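You operate a simulated robot arm through the tools that you are given. There is no shell and no other tool.

The job below is to be done with a simulated two-armed robot. You get a single attempt, and the scene is never put back.

Task
Oil the top of the blank in the vice, cover the oil tray and loosen the vice.
Fine: use the felt block and put it back; leave the other blanks as they are. A coat counts when it lies all over at full strength: go over it till it gets no stronger.

Only the result counts: the job must be done as asked and must still hold three seconds after the hand-in. Knocking over, shifting, dropping, spilling or breaking anything else fails it. Lids that push on must go on centred and level and be pressed home; caps that screw on are set level and turned clockwise until they are tight.

Robot
Two 7-joint arms with two-finger parallel grippers on one trunk that stands fixed in place. Base frame: the origin is at the foot of the trunk, x ahead of it, y to its left, z up; the work surface is at about z = 0.76. Lengths are in m, angles in degrees, forces in N, time in s.
The left shoulder is at [0.03, 0.119, 0.96], the right one opposite. With the tool pointing down near the work surface each hand reaches from about 0.28 to 0.68 m from the base axis, measured 20 degrees to its own side. Payload 3.43 kg a hand.
The TCP of each hand is the grasp point between the finger pads, 0.03 m short of the fingertips. In the tool frame z runs along the fingers and y along their closing line. The gripper opens to 0.094 m. The fingers are 0.028 m wide and 0.01 m thick; the gripper's body (0.05 by 0.096 m) begins 0.055 m behind the TCP.
Orientation is that of the tool frame in the base frame, as a unit quaternion [x, y, z, w]. With the fingers straight down and closing along the base's y, the tool's x points along the base's -x, its y along +y and its z along -z.

Tools
- The arms move only by the tool play_rows. It takes "left_rows", "right_rows" or both (then of equal length, played together; a hand with none holds still); each is a list of rows, each a list of 7 numbers: the turn, a rotation vector about the tool's x, y, z in degrees, then the shift along the tool's x, y, z in m, then the finger opening in m, from 0 to 0.094. In form: [[wx, wy, wz, x, y, z, claw], ...]. A call has 1 to 20 rows; each row shifts and turns the commanded pose from where the row before left it, along the tool's axes as they then stand. A row lasts 0.2 s, in which the tool goes at most 0.05 m and 8.6 degrees; a call with a longer step from one row to the next is refused whole, and so is a gripper value outside its range. Where a pose cannot be reached the arm comes as near as it can. A force on the tool above 40 N (or 10 N above the force at the start of the call, whichever is more), or a blocked arm, ends the call early, and 0.2 s more pass. The fingers move at their own pace (about 0.072 m/s each) and stop on an object; they squeeze with about 40 N. The grip force told is the motor's: it shows also when the fingers shut on nothing. Time passes only in rows, and 0.2 s behind the last, so rows that do not move let the fingers close. It gives the time, the measured TCP pose, the force on the tool (base axes), the opening and the grip force at its end, in the units of the frame above (readings bear some noise), with the torque about the TCP (base axes, N m) and any sound that the robot's microphone picked up, and new pictures: "show" is both (left out), scene, wrist or none (wrist: the cameras of the hands that moved).
- Cameras (640 x 400 px; columns grow to the right, rows downward): "scene" is now at [0.0451, -0.0038, 1.6701]; the picture's right is [-0.10, -1.00, 0.00], its down [-0.85, 0.08, -0.52] and it looks along [0.52, -0.05, -0.85] (base axes); focal length 312 px, centre (320, 200). "left" rides on the left gripper at [0.076, -0.014, -0.102] in its tool frame; the picture's right is [0.18, 0.98, 0.00], its down [-0.75, 0.14, -0.64] and it looks along [-0.63, 0.12, 0.77] (tool axes); focal length 243 px, centre (320, 200). "right" rides on the right gripper at [0.076, 0.014, -0.103] in its tool frame; the picture's right is [-0.18, 0.98, 0.00], its down [-0.75, -0.14, -0.64] and it looks along [-0.63, -0.12, 0.77] (tool axes); focal length 243 px, centre (320, 200). There is no depth. A picture from a camera that has moved, and an enlarged one, comes with that camera's place and axes in the base frame and with its lens. The place of the scene camera against the robot may be out by one fixed shift of up to 0.025 m in any direction.
- lift_body(by): moves the trunk up (or, below 0, down) by that many m; the arms and the scene camera ride with it, the base frame stays. It gives what a move gives, with no picture.
- head_to(pan, tilt): turns the head with the scene camera to pan (to the left, within 143 degrees either way) and tilt (down, from -29 to 69), counted from straight ahead of the robot. It gives what a move gives, and a new picture of the scene camera.
- close_up(camera, box): a new picture of the part [left, top, right, bottom] of that camera's present view, enlarged. The clock stands still meanwhile.
- job_done(): hands the job in; it is judged then, once.

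Places have to be worked out from the pictures, the camera data and where the tool is seen. Open the grippers and draw the arms clear of the work before you hand the job in, unless the task says otherwise.

The tools are called after "Call:" as a command line: name --argument value ..., lists and objects as JSON in quotes. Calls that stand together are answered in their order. play_rows: Moves the arms, as the interface text tells. Its arguments: {"type":"object","properties":{"left_rows":{"type":"array","items":{"type":"array","items":{"type":"number"}}},"right_rows":{"type":"array","items":{"type":"array","items":{"type":"number"}}},"show":{"type":"string","enum":["both","scene","wrist","none"]}},"required":[]} The other tools are called the same way: lift_body (by) moves the trunk up or down; head_to (pan, tilt) turns the head that bears the scene camera; close_up (camera, box) takes an enlarged picture of a part of a camera's view; job_done () hands the job in.

At the start:

```text
time: 0.0
left_eef_pos: [0.5064, 0.0796, 1.0883]
left_orientation: [0.0, 1.0, 0.0, 0.0]
left_contact_force: [-0.4, 0.2, 0.2]
left_ft_torque: [0.03, 0.01, 0.02]
left_gripper_width: 0.0942
left_grip_force: 0.1
right_eef_pos: [0.4776, -0.2969, 1.0903]
right_orientation: [0.0, 1.0, 0.0, 0.0]
right_contact_force: [-0.1, -0.4, -0.5]
right_ft_torque: [-0.05, 0.01, -0.04]
right_gripper_width: 0.0941
right_grip_force: 0.1
trunk travel left (down, up): [-0.225, 0.185]
head pan, tilt (commanded): [-5.6, 58.5]
```

scene: 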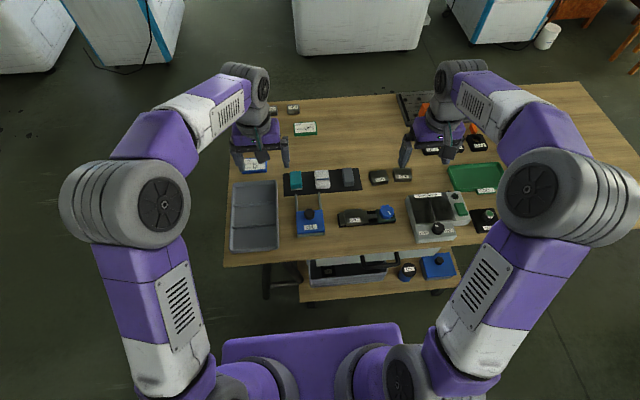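
right: 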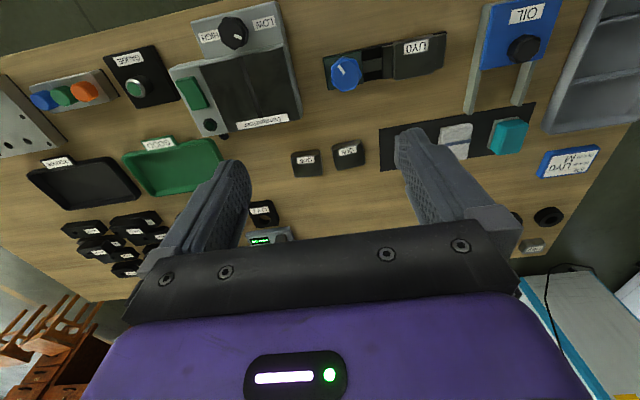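
left: 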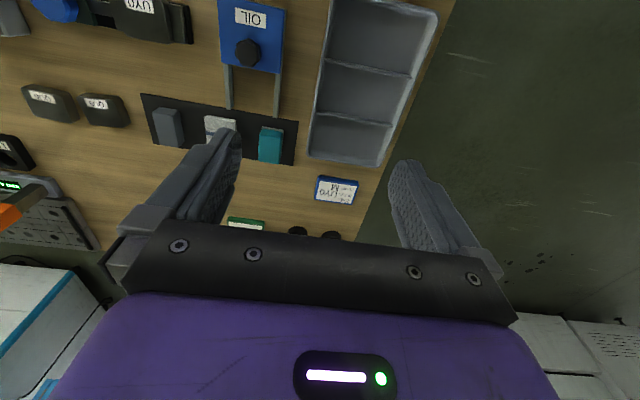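

I see a work table with an oil tray (blue, with lid slide), a rack of three blocks, a vice and other stations. I take close-ups to read the labels before moving anything.

Call:
close_up --camera "scene" --box '[220, 150, 380, 250]'

Call:
close_up --camera "scene" --box '[330, 150, 510, 260]'

Call:
close_up --camera "scene" --box '[220, 90, 380, 190]'

Call:
close_up --camera "scene" --box '[280, 220, 480, 320]'

Call:
close_up --camera "right" --box '[260, 0, 640, 240]'

Call:
close_up --camera "left" --box '[0, 0, 440, 260]'

```text
4.00 times, centred on (300, 200) of scene
camera zoom: at [0.0451, -0.0038, 1.6701], right [-0.1, -1.0, 0.0], down [-0.85, 0.08, -0.52], along [0.52, -0.05, -0.85], focal length 1247 px, centre (400, 200)
```

zoom: 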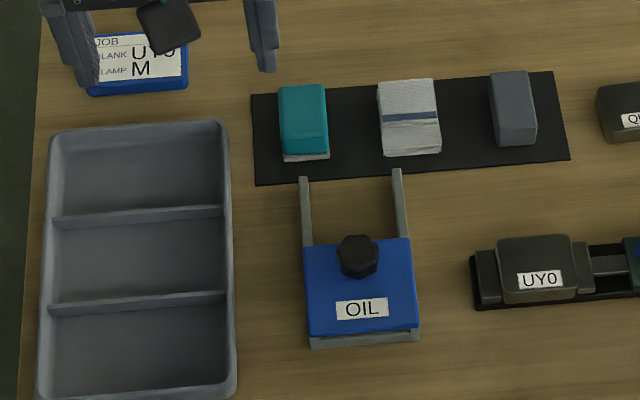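

```text
3.56 times, centred on (420, 205) of scene
camera zoom: at [0.0451, -0.0038, 1.6701], right [-0.1, -1.0, 0.0], down [-0.85, 0.08, -0.52], along [0.52, -0.05, -0.85], focal length 1108 px, centre (-36, 182)
```

zoom: 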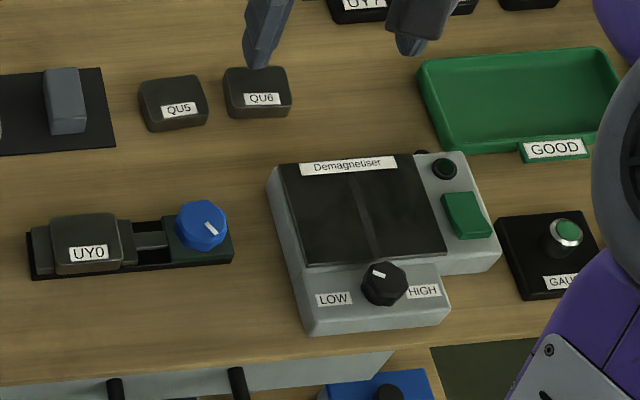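

```text
4.00 times, centred on (300, 140) of scene
camera zoom: at [0.0451, -0.0038, 1.6701], right [-0.1, -1.0, 0.0], down [-0.85, 0.08, -0.52], along [0.52, -0.05, -0.85], focal length 1247 px, centre (400, 440)
```

zoom: 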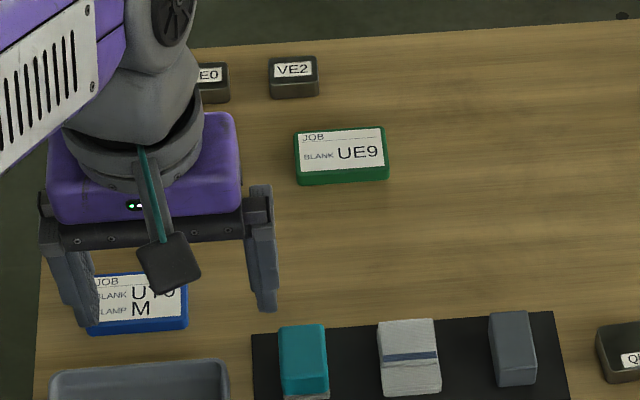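

```text
3.20 times, centred on (380, 270) of scene
camera zoom: at [0.0451, -0.0038, 1.6701], right [-0.1, -1.0, 0.0], down [-0.85, 0.08, -0.52], along [0.52, -0.05, -0.85], focal length 998 px, centre (128, -24)
```

zoom: 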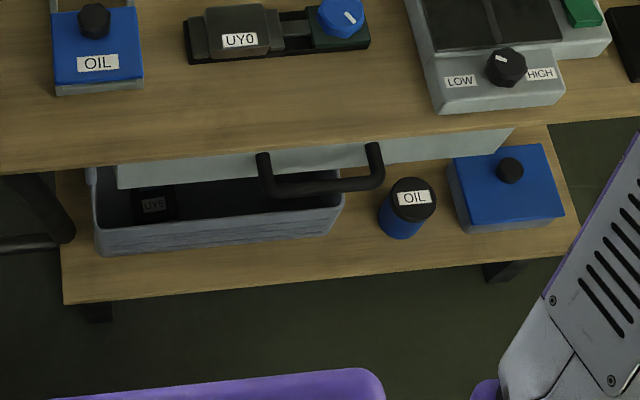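

```text
1.67 times, centred on (450, 120) of right
camera zoom: at [0.4003, -0.283, 1.193], right [0.18, 0.98, 0.0], down [0.75, -0.14, 0.64], along [0.63, -0.12, -0.77], focal length 404 px, centre (103, 333)
```

zoom: 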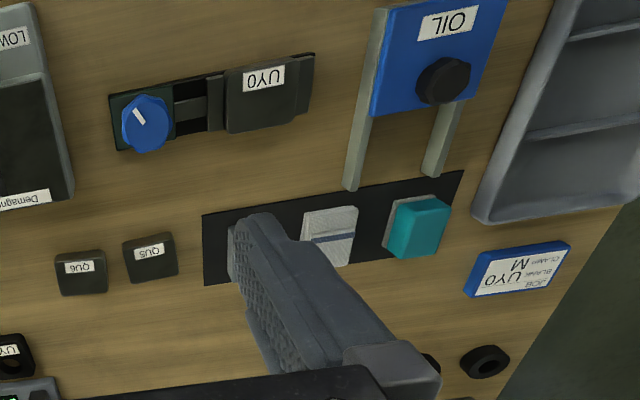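

```text
1.45 times, centred on (220, 130) of left
camera zoom: at [0.4291, 0.066, 1.1896], right [-0.18, 0.98, 0.0], down [0.75, 0.14, 0.64], along [0.63, 0.12, -0.77], focal length 353 px, centre (466, 302)
```

zoom: 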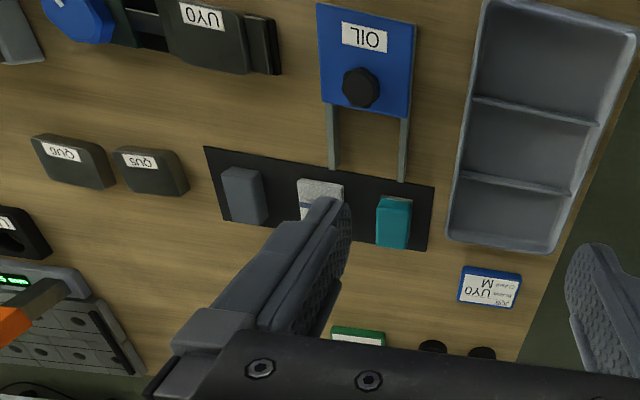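

The labels show: vice with blank UY0 at about (0.50,-0.16), oil tray with a blue slide lid at (0.51,-0.02), and a mat with teal, cloth and grey blocks at x≈0.67. I bring the left hand back and lower it, so its camera sees the oil tray and the mat closely.

Call:
play_rows --left_rows '[[0, 0, 0, 0.028, -0.02, 0.02, 0.094], [0, 0, 0, 0.028, -0.02, 0.02, 0.094], [0, 0, 0, 0.028, -0.02, 0.02, 0.094], [0, 0, 0, 0.028, -0.02, 0.02, 0.094]]' --show "both"

```text
time: 1.0
left_eef_pos: [0.3922, -0.0008, 1.0083]
left_orientation: [-0.001, 1.0, 0.0, 0.001]
left_contact_force: [-0.1, -1.0, 0.3]
left_ft_torque: [-0.01, 0.01, 0.01]
left_gripper_width: 0.0937
left_grip_force: 0.1
right_eef_pos: [0.4772, -0.2971, 1.0919]
right_orientation: [0.0, 1.0, 0.001, 0.001]
right_contact_force: [0.5, 0.5, 0.8]
right_ft_torque: [0.02, -0.04, -0.02]
right_gripper_width: 0.0936
right_grip_force: 0.0
trunk travel left (down, up): [-0.225, 0.185]
head pan, tilt (commanded): [-5.6, 58.5]
camera scene: at [0.0448, -0.0042, 1.6701], right [-0.1, -1.0, 0.0], down [-0.85, 0.08, -0.52], along [0.52, -0.05, -0.85], focal length 312 px, centre (320, 200)
camera left: at [0.315, -0.0142, 1.1098], right [-0.18, 0.98, 0.0], down [0.75, 0.14, 0.64], along [0.63, 0.12, -0.77], focal length 243 px, centre (320, 200)
```

scene: 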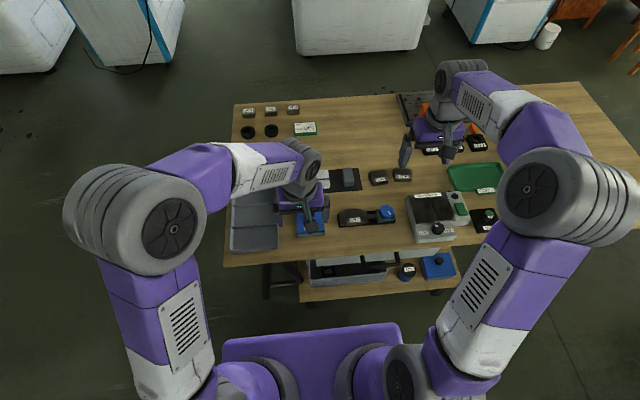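
left: 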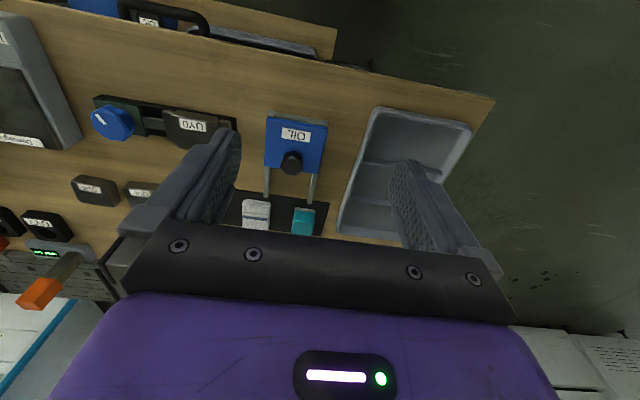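

The oil tray sits straight under the left hand's view. I enlarge the tray, the mat and the vice from this camera.

Call:
close_up --camera "left" --box '[220, 90, 380, 240]'

Call:
close_up --camera "left" --box '[60, 70, 260, 210]'

```text
2.67 times, centred on (300, 165) of left
camera zoom: at [0.315, -0.0142, 1.1098], right [-0.18, 0.98, 0.0], down [0.75, 0.14, 0.64], along [0.63, 0.12, -0.77], focal length 647 px, centre (373, 293)
```

zoom: 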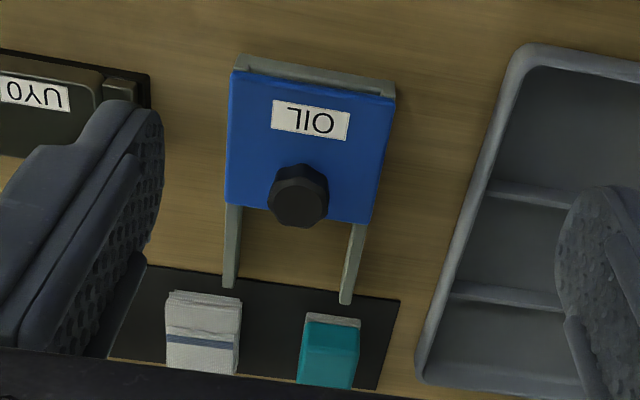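

```text
2.86 times, centred on (160, 140) of left
camera zoom: at [0.315, -0.0142, 1.1098], right [-0.18, 0.98, 0.0], down [0.75, 0.14, 0.64], along [0.63, 0.12, -0.77], focal length 693 px, centre (777, 371)
```

zoom: 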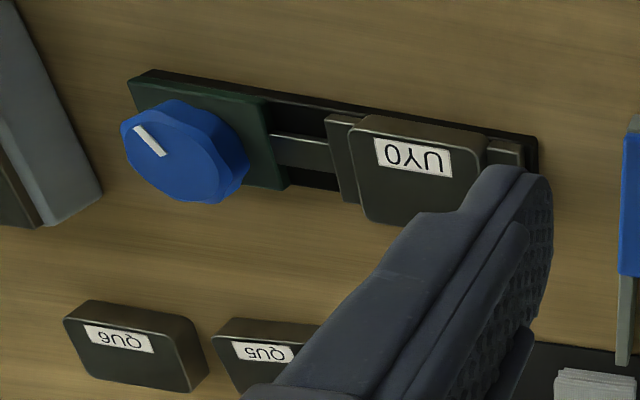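

The slide lid on its rails has its knob on top, and the rails run away from the robot. I shift the left hand so its camera looks at the mat and the top of the vice from nearer.

Call:
play_rows --left_rows '[[0, 0, 0, -0.02, -0.018, 0.005, 0.094], [0, 0, 0, -0.02, -0.018, 0.005, 0.094], [0, 0, 0, -0.02, -0.018, 0.0, 0.094]]' --right_rows '[[0, 0, 0, 0.03, 0.0, 0.03, 0.094], [0, 0, 0, 0.03, 0.0, 0.03, 0.094], [0, 0, 0, 0.03, 0.0, 0.02, 0.094]]' --show "both"

```text
time: 1.8
left_eef_pos: [0.4534, -0.0557, 0.9972]
left_orientation: [-0.001, 1.0, 0.0, 0.001]
left_contact_force: [-0.1, -0.5, 0.1]
left_ft_torque: [-0.02, 0.01, 0.02]
left_gripper_width: 0.0943
left_grip_force: 0.2
right_eef_pos: [0.3853, -0.2957, 1.0097]
right_orientation: [0.0, 1.0, -0.001, 0.001]
right_contact_force: [-0.5, -0.7, -0.5]
right_ft_torque: [-0.02, -0.03, 0.0]
right_gripper_width: 0.094
right_grip_force: 0.0
trunk travel left (down, up): [-0.225, 0.185]
head pan, tilt (commanded): [-5.6, 58.5]
camera scene: at [0.0449, -0.0047, 1.6701], right [-0.1, -1.0, 0.0], down [-0.85, 0.08, -0.52], along [0.52, -0.05, -0.85], focal length 312 px, centre (320, 200)
camera right: at [0.3085, -0.282, 1.112], right [0.18, 0.98, 0.0], down [0.75, -0.14, 0.64], along [0.63, -0.12, -0.77], focal length 243 px, centre (320, 200)
camera left: at [0.3765, -0.0686, 1.0994], right [-0.18, 0.98, 0.0], down [0.75, 0.14, 0.64], along [0.63, 0.12, -0.77], focal length 243 px, centre (320, 200)
```

scene: 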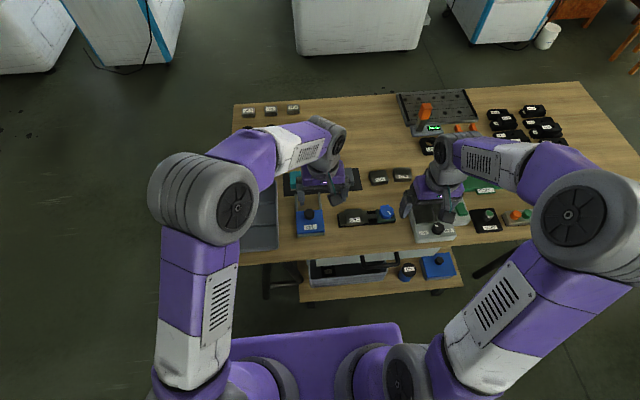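
right: 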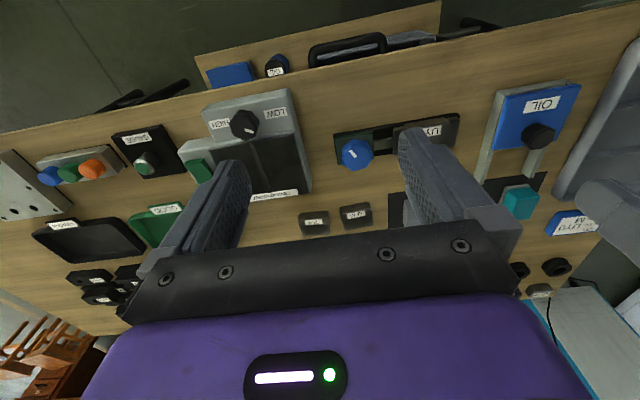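
left: 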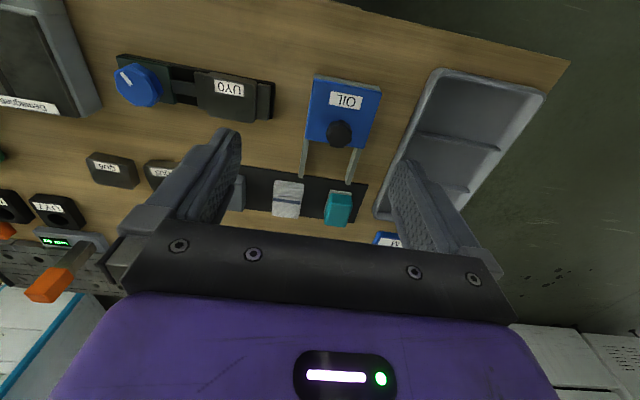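

The vice, tray and mat are now clear of the fingers. I enlarge those regions to measure places and identify the felt block.

Call:
close_up --camera "left" --box '[230, 140, 390, 240]'

Call:
close_up --camera "left" --box '[100, 40, 290, 150]'

Call:
close_up --camera "left" --box '[270, 60, 410, 160]'

Call:
close_up --camera "right" --box '[470, 70, 630, 260]'

Call:
close_up --camera "right" --box '[320, 90, 480, 190]'

```text
4.00 times, centred on (310, 190) of left
camera zoom: at [0.3765, -0.0686, 1.0994], right [-0.18, 0.98, 0.0], down [0.75, 0.14, 0.64], along [0.63, 0.12, -0.77], focal length 970 px, centre (360, 240)
```

zoom: 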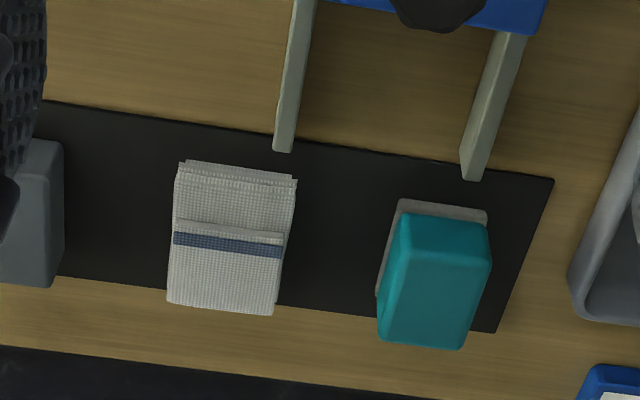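

```text
3.37 times, centred on (195, 95) of left
camera zoom: at [0.3765, -0.0686, 1.0994], right [-0.18, 0.98, 0.0], down [0.75, 0.14, 0.64], along [0.63, 0.12, -0.77], focal length 817 px, centre (741, 554)
```

zoom: 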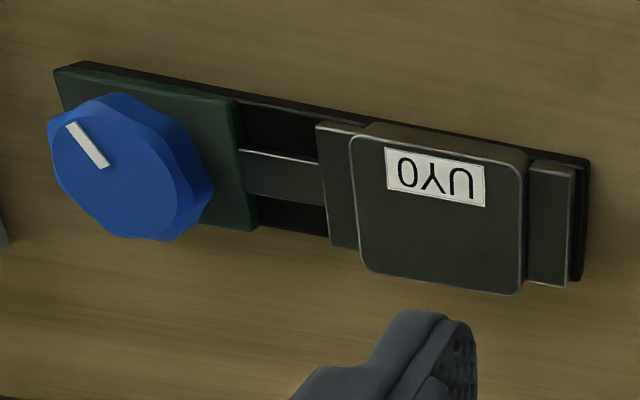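

```text
4.00 times, centred on (340, 110) of left
camera zoom: at [0.3765, -0.0686, 1.0994], right [-0.18, 0.98, 0.0], down [0.75, 0.14, 0.64], along [0.63, 0.12, -0.77], focal length 970 px, centre (240, 560)
```

zoom: 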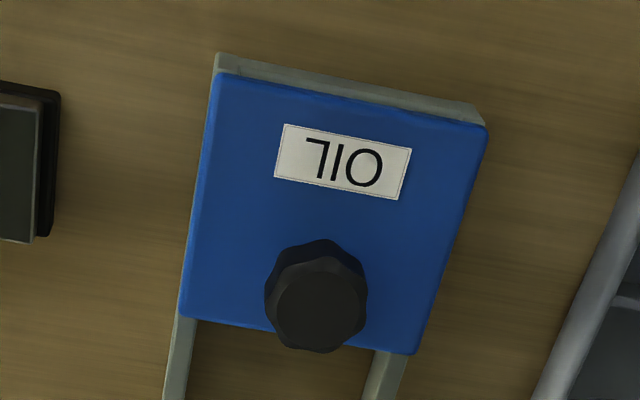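

```text
2.11 times, centred on (550, 165) of right
camera zoom: at [0.3085, -0.282, 1.112], right [0.18, 0.98, 0.0], down [0.75, -0.14, 0.64], along [0.63, -0.12, -0.77], focal length 511 px, centre (-164, 274)
```

zoom: 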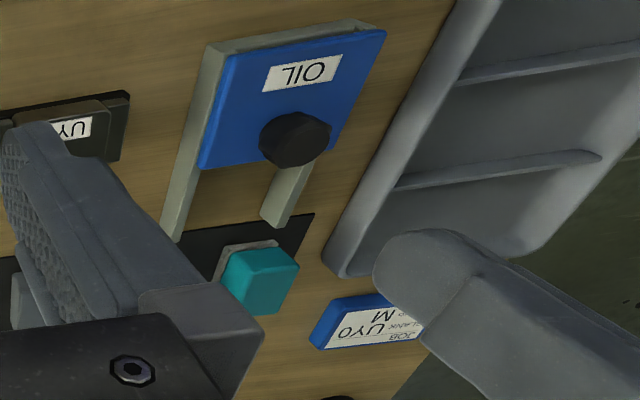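

```text
4.00 times, centred on (400, 140) of right
camera zoom: at [0.3085, -0.282, 1.112], right [0.18, 0.98, 0.0], down [0.75, -0.14, 0.64], along [0.63, -0.12, -0.77], focal length 970 px, centre (0, 440)
```

zoom: 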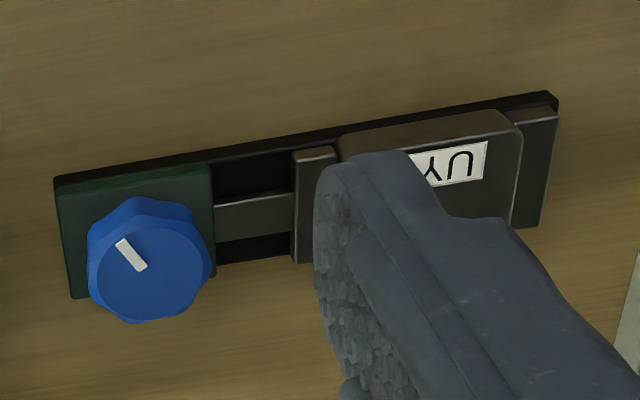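

The teal block has a pale felt sole under it, so it is the felt block; the white one is a folded cloth. I zoom further on the teal block and the grey one to measure them.

Call:
close_up --camera "left" --box '[315, 180, 365, 235]'

Call:
close_up --camera "right" --box '[480, 170, 560, 230]'

Call:
close_up --camera "scene" --box '[280, 160, 370, 240]'

```text
7.27 times, centred on (340, 208) of left
camera zoom: at [0.3765, -0.0686, 1.0994], right [-0.18, 0.98, 0.0], down [0.75, 0.14, 0.64], along [0.63, 0.12, -0.77], focal length 1764 px, centre (174, 146)
```

zoom: 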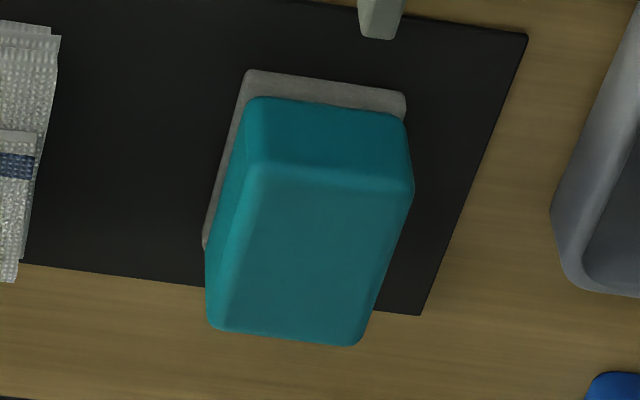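

```text
6.67 times, centred on (520, 200) of right
camera zoom: at [0.3085, -0.282, 1.112], right [0.18, 0.98, 0.0], down [0.75, -0.14, 0.64], along [0.63, -0.12, -0.77], focal length 1618 px, centre (-1013, 200)
```

zoom: 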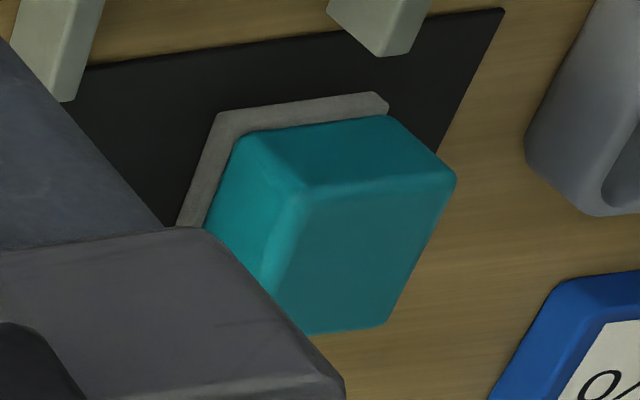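

```text
5.00 times, centred on (325, 200) of scene
camera zoom: at [0.0449, -0.0047, 1.6701], right [-0.1, -1.0, 0.0], down [-0.85, 0.08, -0.52], along [0.52, -0.05, -0.85], focal length 1559 px, centre (295, 200)
```

zoom: 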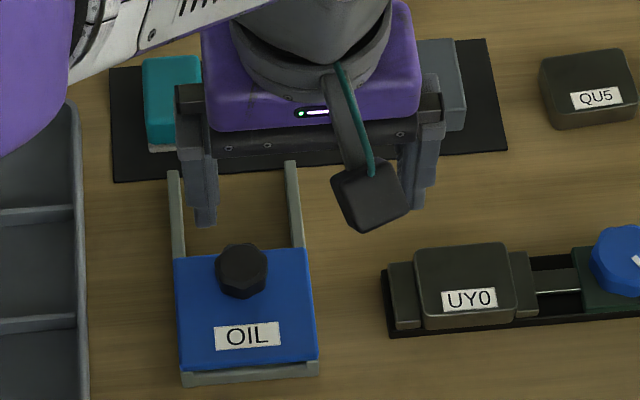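

The felt block sits near (0.655, 0.015) with its top at z≈0.80; the oil lid spans x 0.45–0.53 with its knob at about (0.508,-0.018), top at 0.805. I move the left hand over the lid knob with a narrowed opening to check alignment.

Call:
play_rows --left_rows '[[0, 0, 0, -0.0182, 0.0126, 0.03, 0.06], [0, 0, 0, -0.0182, 0.0126, 0.03, 0.06], [0, 0, 0, -0.0182, 0.0126, 0.03, 0.06], [0, 0, 0, 0, 0, 0.02, 0.06], [0, 0, 0, 0, 0, 0, 0.06]]' --right_rows '[[0, 0, 0, 0, -0.01, 0, 0.06], [0, 0, 0, 0, -0.01, 0, 0.06], [0, 0, 0, 0, -0.01, 0, 0.06], [0, 0, 0, 0, 0, 0, 0.06], [0, 0, 0, 0, 0, 0, 0.06]]' --show "both"

```text
time: 3.0
left_eef_pos: [0.5074, -0.0157, 0.8865]
left_orientation: [0.0, 1.0, 0.0, 0.001]
left_contact_force: [-0.2, -0.4, 0.2]
left_ft_torque: [-0.01, -0.02, 0.0]
left_gripper_width: 0.0601
left_grip_force: 0.1
right_eef_pos: [0.386, -0.326, 1.0099]
right_orientation: [0.0, 1.0, 0.0, 0.0]
right_contact_force: [0.3, 0.1, 0.1]
right_ft_torque: [-0.03, 0.0, 0.02]
right_gripper_width: 0.0604
right_grip_force: 0.1
trunk travel left (down, up): [-0.225, 0.185]
head pan, tilt (commanded): [-5.6, 58.5]
camera scene: at [0.0452, -0.0038, 1.6701], right [-0.1, -1.0, 0.0], down [-0.85, 0.08, -0.52], along [0.52, -0.05, -0.85], focal length 312 px, centre (320, 200)
camera right: at [0.3106, -0.3121, 1.1121], right [0.18, 0.98, 0.0], down [0.75, -0.14, 0.64], along [0.63, -0.12, -0.77], focal length 243 px, centre (320, 200)
camera left: at [0.4312, -0.0294, 0.9884], right [-0.18, 0.98, 0.0], down [0.75, 0.14, 0.64], along [0.63, 0.12, -0.77], focal length 243 px, centre (320, 200)
```

scene: 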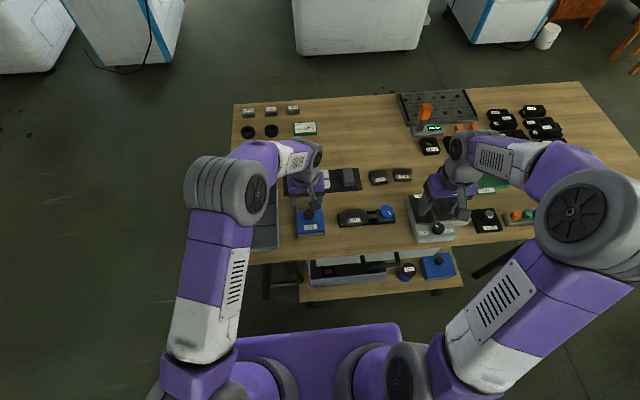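
right: 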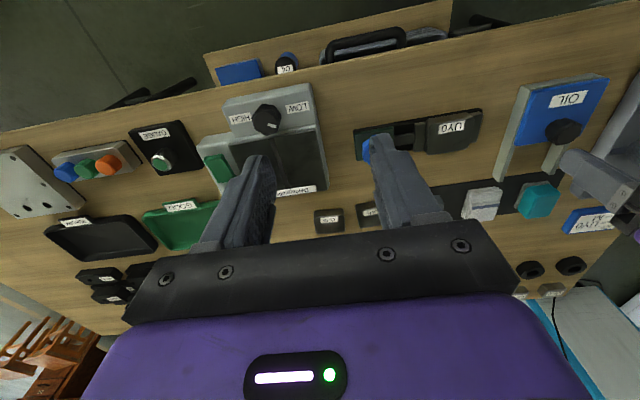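
left: 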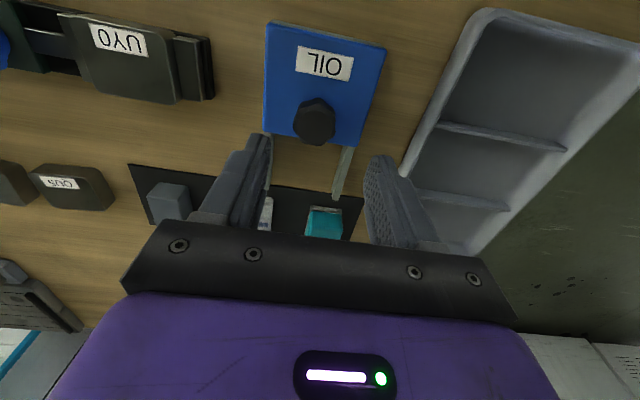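

The hand is above the lid knob. I enlarge the knob to refine its centre before going down.

Call:
close_up --camera "left" --box '[240, 10, 400, 160]'

Call:
close_up --camera "right" --box '[480, 70, 640, 190]'

```text
2.67 times, centred on (320, 85) of left
camera zoom: at [0.4312, -0.0294, 0.9884], right [-0.18, 0.98, 0.0], down [0.75, 0.14, 0.64], along [0.63, 0.12, -0.77], focal length 647 px, centre (320, 507)
```

zoom: 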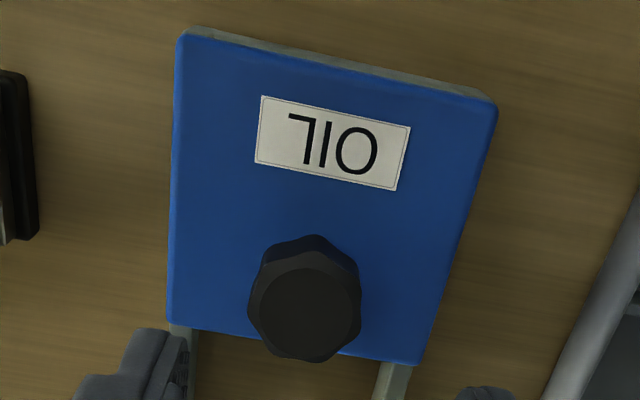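

```text
3.33 times, centred on (560, 130) of right
camera zoom: at [0.3106, -0.3121, 1.1121], right [0.18, 0.98, 0.0], down [0.75, -0.14, 0.64], along [0.63, -0.12, -0.77], focal length 809 px, centre (-480, 433)
```

zoom: 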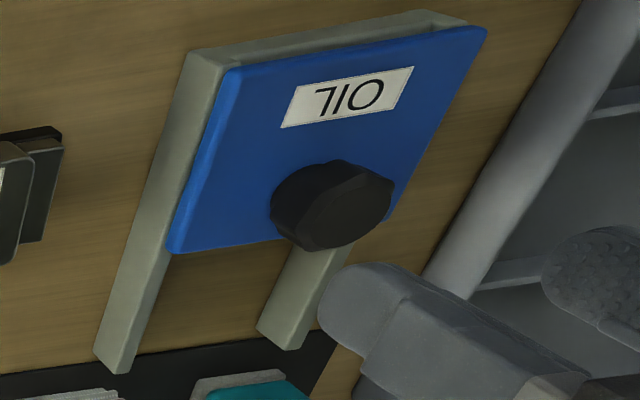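

I put the lid knob at (0.504,-0.0195) with its top near z 0.815. I lower straight over it, stopping with the fingertips a few mm above the lid, and close the fingers.

Call:
play_rows --left_rows '[[0, 0, 0, 0.0034, -0.0038, 0.02, 0.06], [0, 0, 0, 0, 0, 0.021, 0.06], [0, 0, 0, 0, 0, 0.0205, 0.06], [0, 0, 0, 0, 0, 0, 0.06], [0, 0, 0, 0, 0, 0, 0.02], [0, 0, 0, 0, 0, 0, 0.02], [0, 0, 0, 0, 0, 0, 0.02]]' --show "both"

```text
time: 4.6
left_eef_pos: [0.5058, -0.0205, 0.8269]
left_orientation: [0.0, 1.0, 0.0, -0.001]
left_contact_force: [-0.2, -2.5, -1.1]
left_ft_torque: [-0.13, -0.13, 0.08]
left_gripper_width: 0.0314
left_grip_force: 44.7
right_eef_pos: [0.3868, -0.326, 1.0096]
right_orientation: [0.0, 1.0, -0.001, 0.0]
right_contact_force: [0.2, 0.2, -0.8]
right_ft_torque: [0.01, 0.02, 0.02]
right_gripper_width: 0.0603
right_grip_force: 0.0
trunk travel left (down, up): [-0.225, 0.185]
head pan, tilt (commanded): [-5.6, 58.5]
camera scene: at [0.0452, -0.0041, 1.6701], right [-0.1, -1.0, 0.0], down [-0.85, 0.08, -0.52], along [0.52, -0.05, -0.85], focal length 312 px, centre (320, 200)
camera left: at [0.4285, -0.0337, 0.9285], right [-0.18, 0.98, 0.0], down [0.75, 0.14, 0.64], along [0.63, 0.12, -0.77], focal length 243 px, centre (320, 200)
```

scene: 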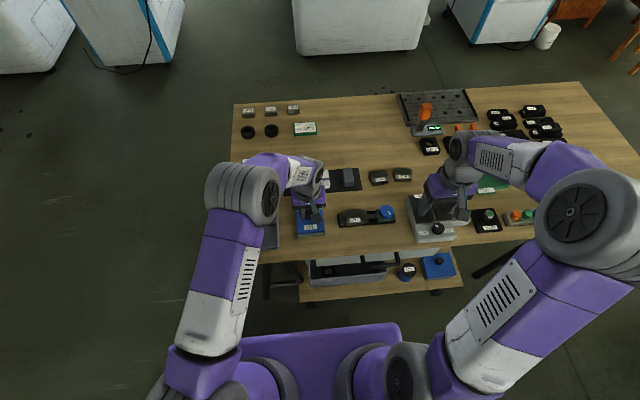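
left: 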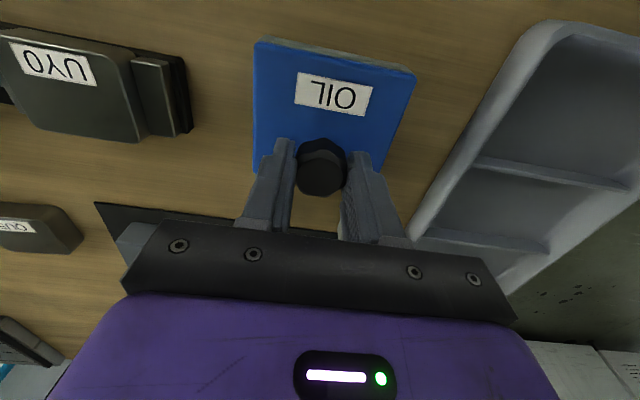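

The knob is gripped (31 mm wide, 45 N). I slide it a little away along the rails and check the force.

Call:
play_rows --left_rows '[[0, 0, 0, -0.006, 0, 0, 0.02], [0, 0, 0, -0.007, 0, 0, 0.02], [0, 0, 0, -0.007, 0, 0, 0.02]]' --show "wrist"

```text
time: 5.4
left_eef_pos: [0.5254, -0.0208, 0.8256]
left_orientation: [0.001, 1.0, 0.0, 0.001]
left_contact_force: [1.0, -1.0, 0.9]
left_ft_torque: [0.17, 0.29, 0.05]
left_gripper_width: 0.0312
left_grip_force: 44.7
right_eef_pos: [0.3878, -0.3261, 1.0091]
right_orientation: [0.001, 1.0, 0.0, 0.0]
right_contact_force: [-0.2, 0.6, 0.2]
right_ft_torque: [-0.01, 0.0, -0.01]
right_gripper_width: 0.0603
right_grip_force: 0.1
trunk travel left (down, up): [-0.225, 0.185]
head pan, tilt (commanded): [-5.6, 58.5]
camera left: at [0.4484, -0.0338, 0.9285], right [-0.18, 0.98, 0.0], down [0.75, 0.14, 0.64], along [0.63, 0.12, -0.77], focal length 243 px, centre (320, 200)
```

left: 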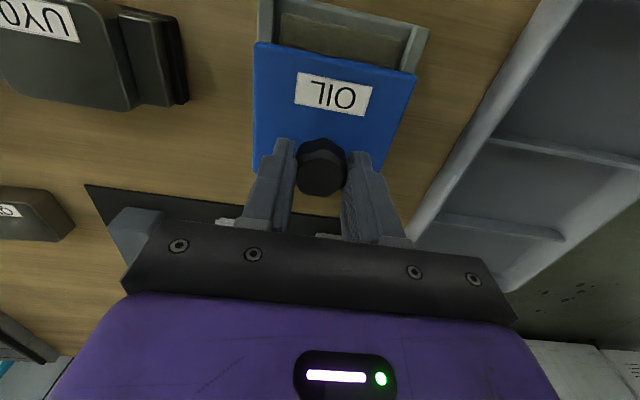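

The lid slides easily with about 1 N and the tray shows beneath. I slide it another 5 cm.

Call:
play_rows --left_rows '[[0, 0, 0, -0.01, 0, 0, 0.02], [0, 0, 0, -0.01, 0, 0, 0.02], [0, 0, 0, -0.01, 0, 0, 0.02], [0, 0, 0, -0.01, 0, 0, 0.02], [0, 0, 0, -0.01, 0, 0, 0.02]]' --show "both"

```text
time: 6.6
left_eef_pos: [0.5755, -0.0202, 0.8266]
left_orientation: [0.0, 1.0, 0.0, 0.001]
left_contact_force: [0.2, 2.4, -1.2]
left_ft_torque: [0.04, -0.09, 0.08]
left_gripper_width: 0.0315
left_grip_force: 45.0
right_eef_pos: [0.387, -0.3259, 1.0092]
right_orientation: [0.0, 1.0, 0.0, 0.0]
right_contact_force: [-0.1, -0.6, -0.2]
right_ft_torque: [0.01, 0.0, 0.03]
right_gripper_width: 0.06
right_grip_force: 0.1
trunk travel left (down, up): [-0.225, 0.185]
head pan, tilt (commanded): [-5.6, 58.5]
camera scene: at [0.0452, -0.0035, 1.6701], right [-0.1, -1.0, 0.0], down [-0.85, 0.08, -0.52], along [0.52, -0.05, -0.85], focal length 312 px, centre (320, 200)
camera left: at [0.4988, -0.0339, 0.9285], right [-0.18, 0.98, 0.0], down [0.75, 0.14, 0.64], along [0.63, 0.12, -0.77], focal length 243 px, centre (320, 200)
```

scene: 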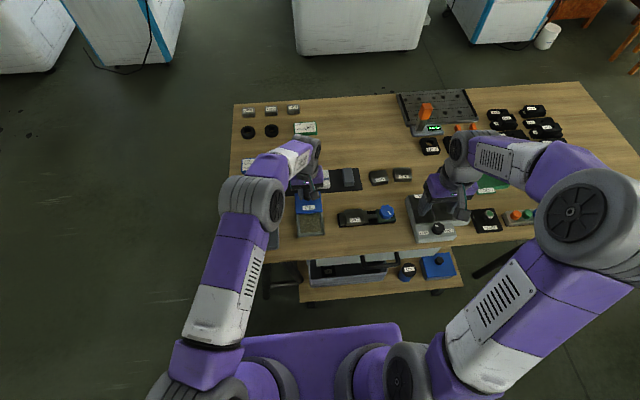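
left: 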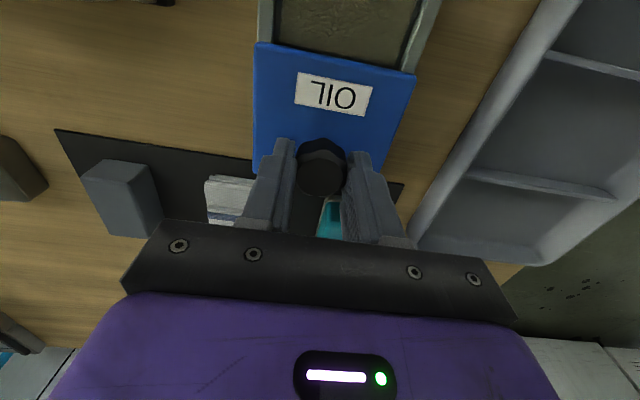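

The lid has moved 7 cm and the tray's floor shows. I check how much of the tray is still hidden.

Call:
close_up --camera "scene" --box '[270, 160, 350, 250]'

Call:
close_up --camera "right" --box '[480, 60, 640, 200]'

```text
4.44 times, centred on (310, 205) of scene
camera zoom: at [0.0452, -0.0035, 1.6701], right [-0.1, -1.0, 0.0], down [-0.85, 0.08, -0.52], along [0.52, -0.05, -0.85], focal length 1386 px, centre (364, 178)
```

zoom: 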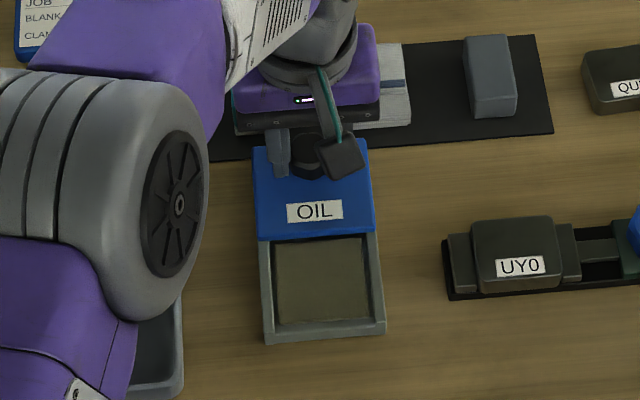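

```text
2.86 times, centred on (560, 130) of right
camera zoom: at [0.3106, -0.3118, 1.1121], right [0.18, 0.98, 0.0], down [0.75, -0.14, 0.64], along [0.63, -0.12, -0.77], focal length 693 px, centre (-366, 400)
```

zoom: 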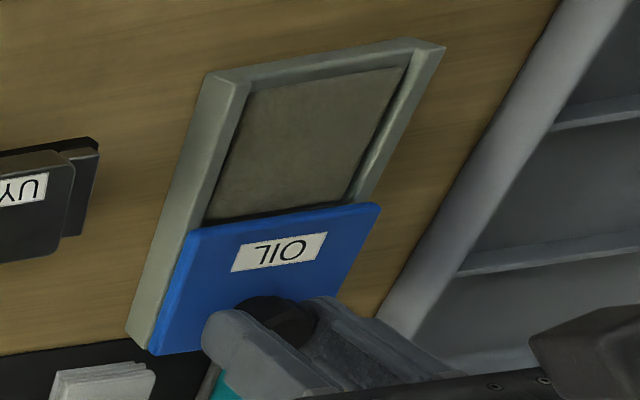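

The tray holds an oil pad and is almost fully open. I ease the lid 7 mm further, watching for a stop.

Call:
play_rows --left_rows '[[0, 0, 0, -0.003, 0, 0, 0.02], [0, 0, 0, -0.002, 0, 0, 0.02], [0, 0, 0, -0.002, 0, 0, 0.02], [0, 0, 0, 0, 0, 0, 0.02]]' --show "none"

```text
time: 7.6
left_eef_pos: [0.5781, -0.0206, 0.8264]
left_orientation: [0.001, 1.0, 0.001, -0.004]
left_contact_force: [-27.3, 5.2, 0.8]
left_ft_torque: [0.04, 0.22, -0.03]
left_gripper_width: 0.0314
left_grip_force: 44.8
right_eef_pos: [0.3854, -0.3255, 1.0102]
right_orientation: [-0.001, 1.0, 0.0, 0.001]
right_contact_force: [0.2, -0.2, -0.4]
right_ft_torque: [-0.04, 0.06, 0.0]
right_gripper_width: 0.0601
right_grip_force: 0.0
trunk travel left (down, up): [-0.225, 0.185]
head pan, tilt (commanded): [-5.6, 58.5]
```

The lid hit its end stop at TCP x≈0.578 (27 N), i.e. a travel of 72 mm. I back off the load, open the fingers and rise clear.

Call:
play_rows --left_rows '[[0, 0, 0, 0.0045, 0, 0, 0.02], [0, 0, 0, 0, 0, 0, 0.02], [0, 0, 0, 0, 0, 0, 0.06], [0, 0, 0, 0, 0, 0, 0.06], [0, 0, 0, 0, 0, 0, 0.06], [0, 0, 0, 0, 0, -0.03, 0.06], [0, 0, 0, 0, 0, -0.04, 0.06]]' --show "both"

```text
time: 9.2
left_eef_pos: [0.5779, -0.0213, 0.8967]
left_orientation: [0.0, 1.0, 0.0, 0.0]
left_contact_force: [0.4, 1.0, 0.4]
left_ft_torque: [0.03, 0.02, 0.02]
left_gripper_width: 0.06
left_grip_force: 0.1
right_eef_pos: [0.3882, -0.3252, 1.0096]
right_orientation: [0.0, 1.0, 0.0, 0.0]
right_contact_force: [-0.7, -0.1, -0.2]
right_ft_torque: [-0.01, -0.04, 0.02]
right_gripper_width: 0.0597
right_grip_force: 0.0
trunk travel left (down, up): [-0.225, 0.185]
head pan, tilt (commanded): [-5.6, 58.5]
camera scene: at [0.0445, -0.0038, 1.6701], right [-0.1, -1.0, 0.0], down [-0.85, 0.08, -0.52], along [0.52, -0.05, -0.85], focal length 312 px, centre (320, 200)
camera left: at [0.5013, -0.0359, 0.9991], right [-0.18, 0.98, 0.0], down [0.75, 0.14, 0.64], along [0.63, 0.12, -0.77], focal length 243 px, centre (320, 200)
```

scene: 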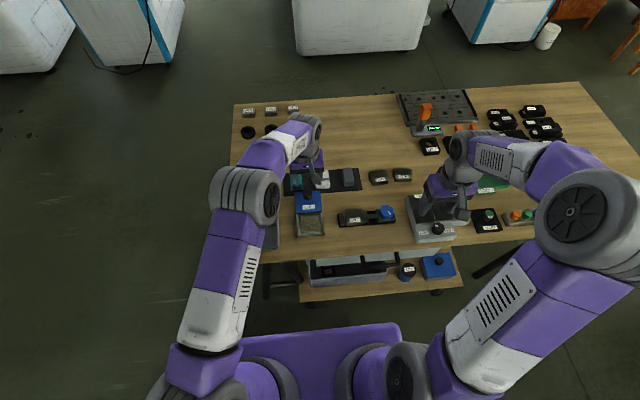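
left: 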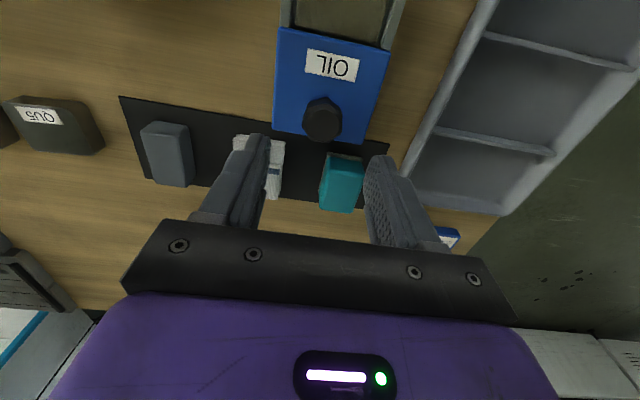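

The lid is released and still on its rails. I move over the felt block at about (0.655, 0.015) to test reach and see it from closer.

Call:
play_rows --left_rows '[[0, 0, 0, -0.0257, 0.012, 0, 0.06], [0, 0, 0, -0.0257, 0.012, 0, 0.06], [0, 0, 0, -0.0257, 0.012, 0, 0.06], [0, 0, 0, 0, 0, 0, 0.06]]' --show "both"

```text
time: 10.2
left_eef_pos: [0.6346, 0.0217, 0.8992]
left_orientation: [0.0, 1.0, 0.001, -0.001]
left_contact_force: [0.4, 0.7, 0.1]
left_ft_torque: [0.0, -0.02, 0.0]
left_gripper_width: 0.06
left_grip_force: 0.1
left hand out of reach, approached as far as the arm can: row 3
right_eef_pos: [0.3869, -0.327, 1.0092]
right_orientation: [0.0, 1.0, -0.001, 0.001]
right_contact_force: [-0.2, -0.1, 0.4]
right_ft_torque: [-0.02, -0.01, 0.04]
right_gripper_width: 0.0599
right_grip_force: 0.1
trunk travel left (down, up): [-0.225, 0.185]
head pan, tilt (commanded): [-5.6, 58.5]
camera scene: at [0.0456, -0.0043, 1.6701], right [-0.1, -1.0, 0.0], down [-0.85, 0.08, -0.52], along [0.52, -0.05, -0.85], focal length 312 px, centre (320, 200)
camera left: at [0.5579, 0.0083, 1.0009], right [-0.18, 0.98, 0.0], down [0.75, 0.14, 0.64], along [0.63, 0.12, -0.77], focal length 243 px, centre (320, 200)
```

scene: 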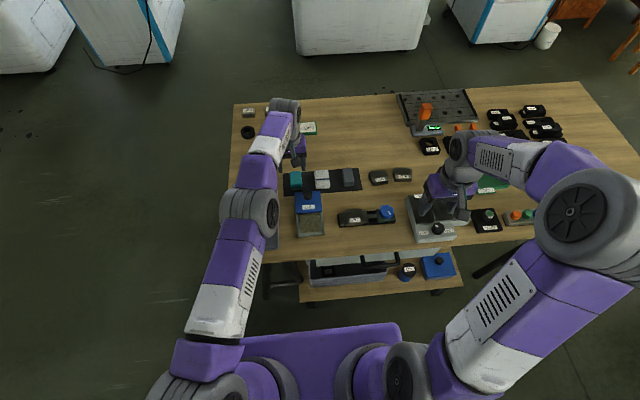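
left: 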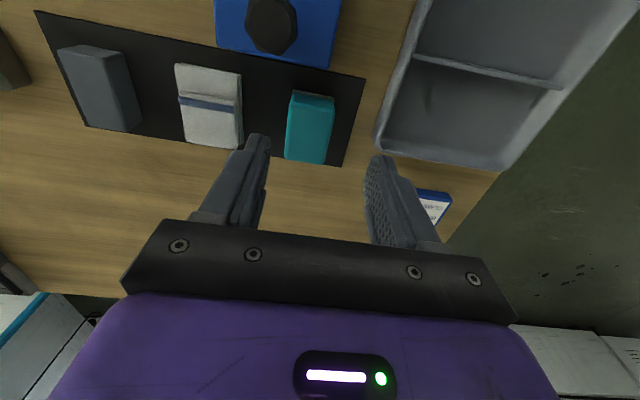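

Straight down, the arm runs out of reach just short of the block (about 2 cm). I tilt the hand 10° about its closing line so the fingers point slightly outward, which gains reach and doesn't affect the grip.

Call:
play_rows --left_rows '[[0, -5, 0, 0, 0, 0, 0.06], [0, -5, 0, 0, 0, 0, 0.06], [0, 0, 0, 0, 0, 0, 0.06]]' --show "wrist"

```text
time: 11.0
left_eef_pos: [0.6331, 0.0222, 0.8984]
left_orientation: [0.0, 0.996, 0.0, 0.088]
left_contact_force: [0.0, 0.1, 0.4]
left_ft_torque: [-0.01, -0.04, 0.01]
left_gripper_width: 0.0601
left_grip_force: 0.0
right_eef_pos: [0.3873, -0.327, 1.0104]
right_orientation: [-0.001, 1.0, 0.0, 0.0]
right_contact_force: [0.6, -1.3, -0.2]
right_ft_torque: [0.01, 0.02, -0.03]
right_gripper_width: 0.0598
right_grip_force: 0.2
trunk travel left (down, up): [-0.225, 0.185]
head pan, tilt (commanded): [-5.6, 58.5]
camera left: at [0.5402, 0.0085, 0.9865], right [-0.18, 0.98, -0.03], down [0.63, 0.14, 0.76], along [0.76, 0.12, -0.64], focal length 243 px, centre (320, 200)
```

left: 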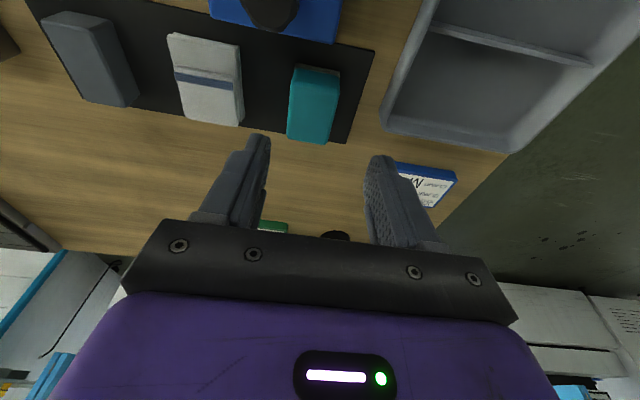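

The tilt took (10°) and the commanded pose stays at the reached place. I zoom on the felt block to refine its place.

Call:
close_up --camera "left" --box '[270, 40, 390, 160]'

Call:
close_up --camera "scene" --box '[270, 150, 370, 250]'

```text
3.33 times, centred on (330, 100) of left
camera zoom: at [0.5402, 0.0085, 0.9865], right [-0.18, 0.98, -0.03], down [0.63, 0.14, 0.76], along [0.76, 0.12, -0.64], focal length 809 px, centre (287, 533)
```

zoom: 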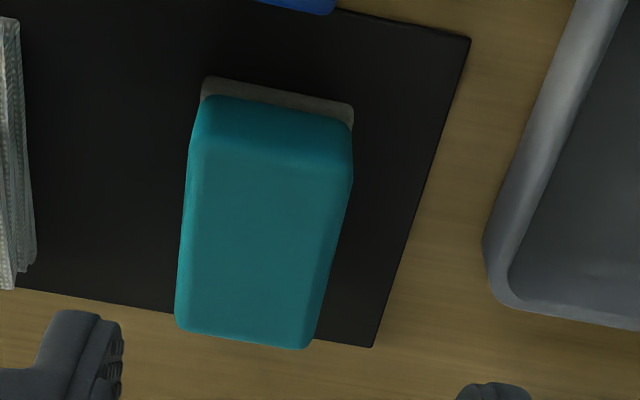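

```text
4.00 times, centred on (320, 200) of scene
camera zoom: at [0.0452, -0.0038, 1.6701], right [-0.1, -1.0, 0.0], down [-0.85, 0.08, -0.52], along [0.52, -0.05, -0.85], focal length 1247 px, centre (320, 200)
```

zoom: 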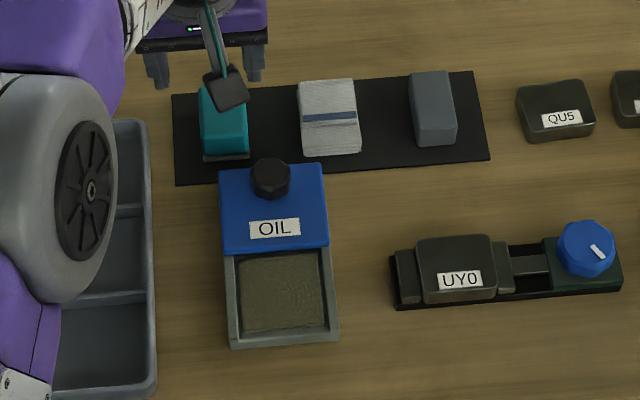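

I take the felt block's centre as (0.653, 0.0155), top z 0.80, width ~36 mm. I move over it, still 5 cm above grasp height, with the 10° tilt.

Call:
play_rows --left_rows '[[0, 0, 0, -0.0056, -0.0034, 0.0254, 0.065], [0, 0, 0, -0.0056, -0.0033, 0.0254, 0.065], [0, 0, 0, 0, 0, 0, 0.065]]' --show "both"

```text
time: 11.8
left_eef_pos: [0.6541, 0.0177, 0.8515]
left_orientation: [-0.001, 0.996, 0.0, 0.088]
left_contact_force: [0.4, -0.3, -0.5]
left_ft_torque: [-0.01, -0.04, 0.03]
left_gripper_width: 0.065
left_grip_force: 0.0
right_eef_pos: [0.3877, -0.3258, 1.0095]
right_orientation: [0.0, 1.0, 0.0, -0.001]
right_contact_force: [0.1, -0.2, -0.2]
right_ft_torque: [-0.02, -0.01, -0.02]
right_gripper_width: 0.0599
right_grip_force: 0.0
trunk travel left (down, up): [-0.225, 0.185]
head pan, tilt (commanded): [-5.6, 58.5]
camera scene: at [0.0449, -0.0038, 1.6701], right [-0.1, -1.0, 0.0], down [-0.85, 0.08, -0.52], along [0.52, -0.05, -0.85], focal length 312 px, centre (320, 200)
camera left: at [0.5606, 0.003, 0.9386], right [-0.18, 0.98, -0.03], down [0.63, 0.14, 0.76], along [0.75, 0.12, -0.65], focal length 243 px, centre (320, 200)
```

scene: 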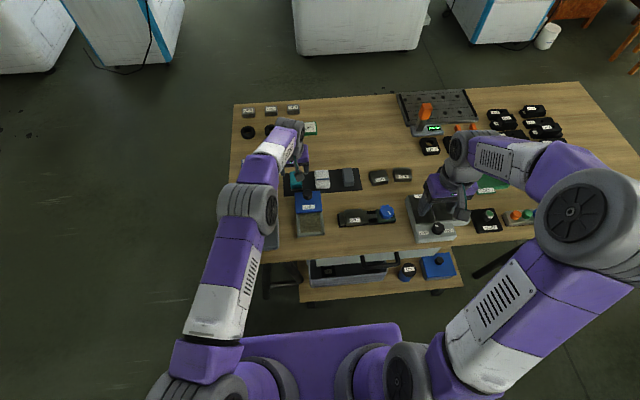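
left: 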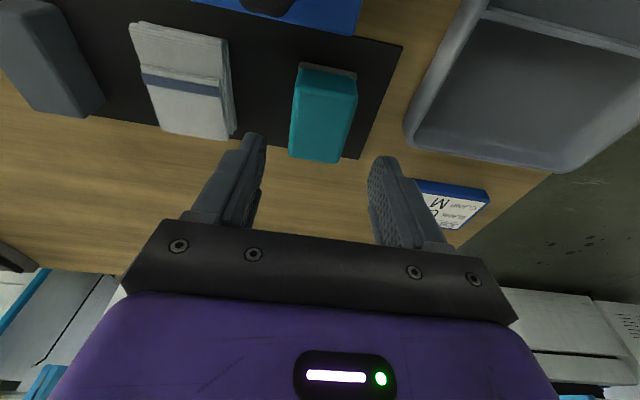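

Alignment is good to about 1–2 mm. I go down to TCP z≈0.806 and close on the block.

Call:
play_rows --left_rows '[[0, 0, 0, 0.003, -0.0017, 0.0149, 0.065], [0, 0, 0, 0.003, 0, 0.0149, 0.065], [0, 0, 0, 0.0029, 0, 0.0148, 0.065], [0, 0, 0, 0, 0, 0, 0.065], [0, 0, 0, 0, 0, 0, 0.025], [0, 0, 0, 0, 0, 0, 0.025], [0, 0, 0, 0, 0, 0, 0.025]]' --show "both"

```text
time: 13.4
left_eef_pos: [0.6533, 0.0154, 0.808]
left_orientation: [0.0, 0.996, 0.0, 0.089]
left_contact_force: [2.3, 0.6, 4.2]
left_ft_torque: [0.11, -0.1, 0.01]
left_gripper_width: 0.0392
left_grip_force: 40.1
right_eef_pos: [0.3865, -0.3264, 1.009]
right_orientation: [0.0, 1.0, 0.0, 0.0]
right_contact_force: [-0.2, -0.4, -0.1]
right_ft_torque: [0.0, 0.01, -0.03]
right_gripper_width: 0.0602
right_grip_force: 0.0
trunk travel left (down, up): [-0.225, 0.185]
head pan, tilt (commanded): [-5.6, 58.5]
camera scene: at [0.0447, -0.0037, 1.6701], right [-0.1, -1.0, 0.0], down [-0.85, 0.08, -0.52], along [0.52, -0.05, -0.85], focal length 312 px, centre (320, 200)
camera left: at [0.5596, 0.0009, 0.894], right [-0.18, 0.98, -0.03], down [0.63, 0.14, 0.76], along [0.76, 0.12, -0.64], focal length 243 px, centre (320, 200)
```

scene: 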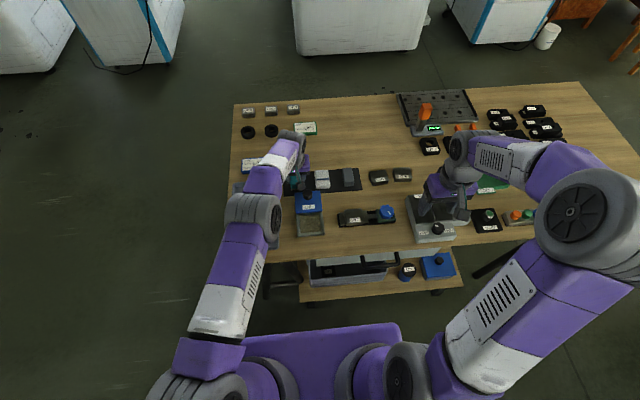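
left: 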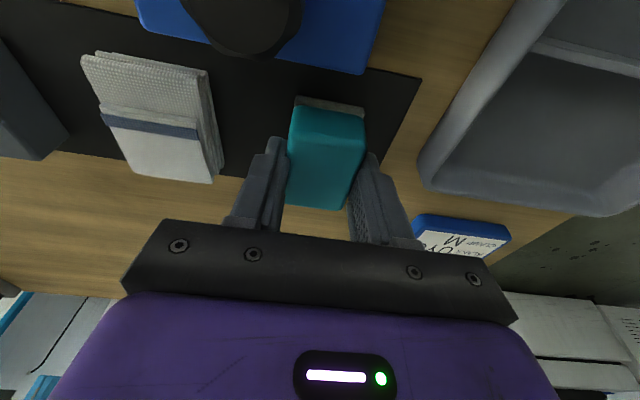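

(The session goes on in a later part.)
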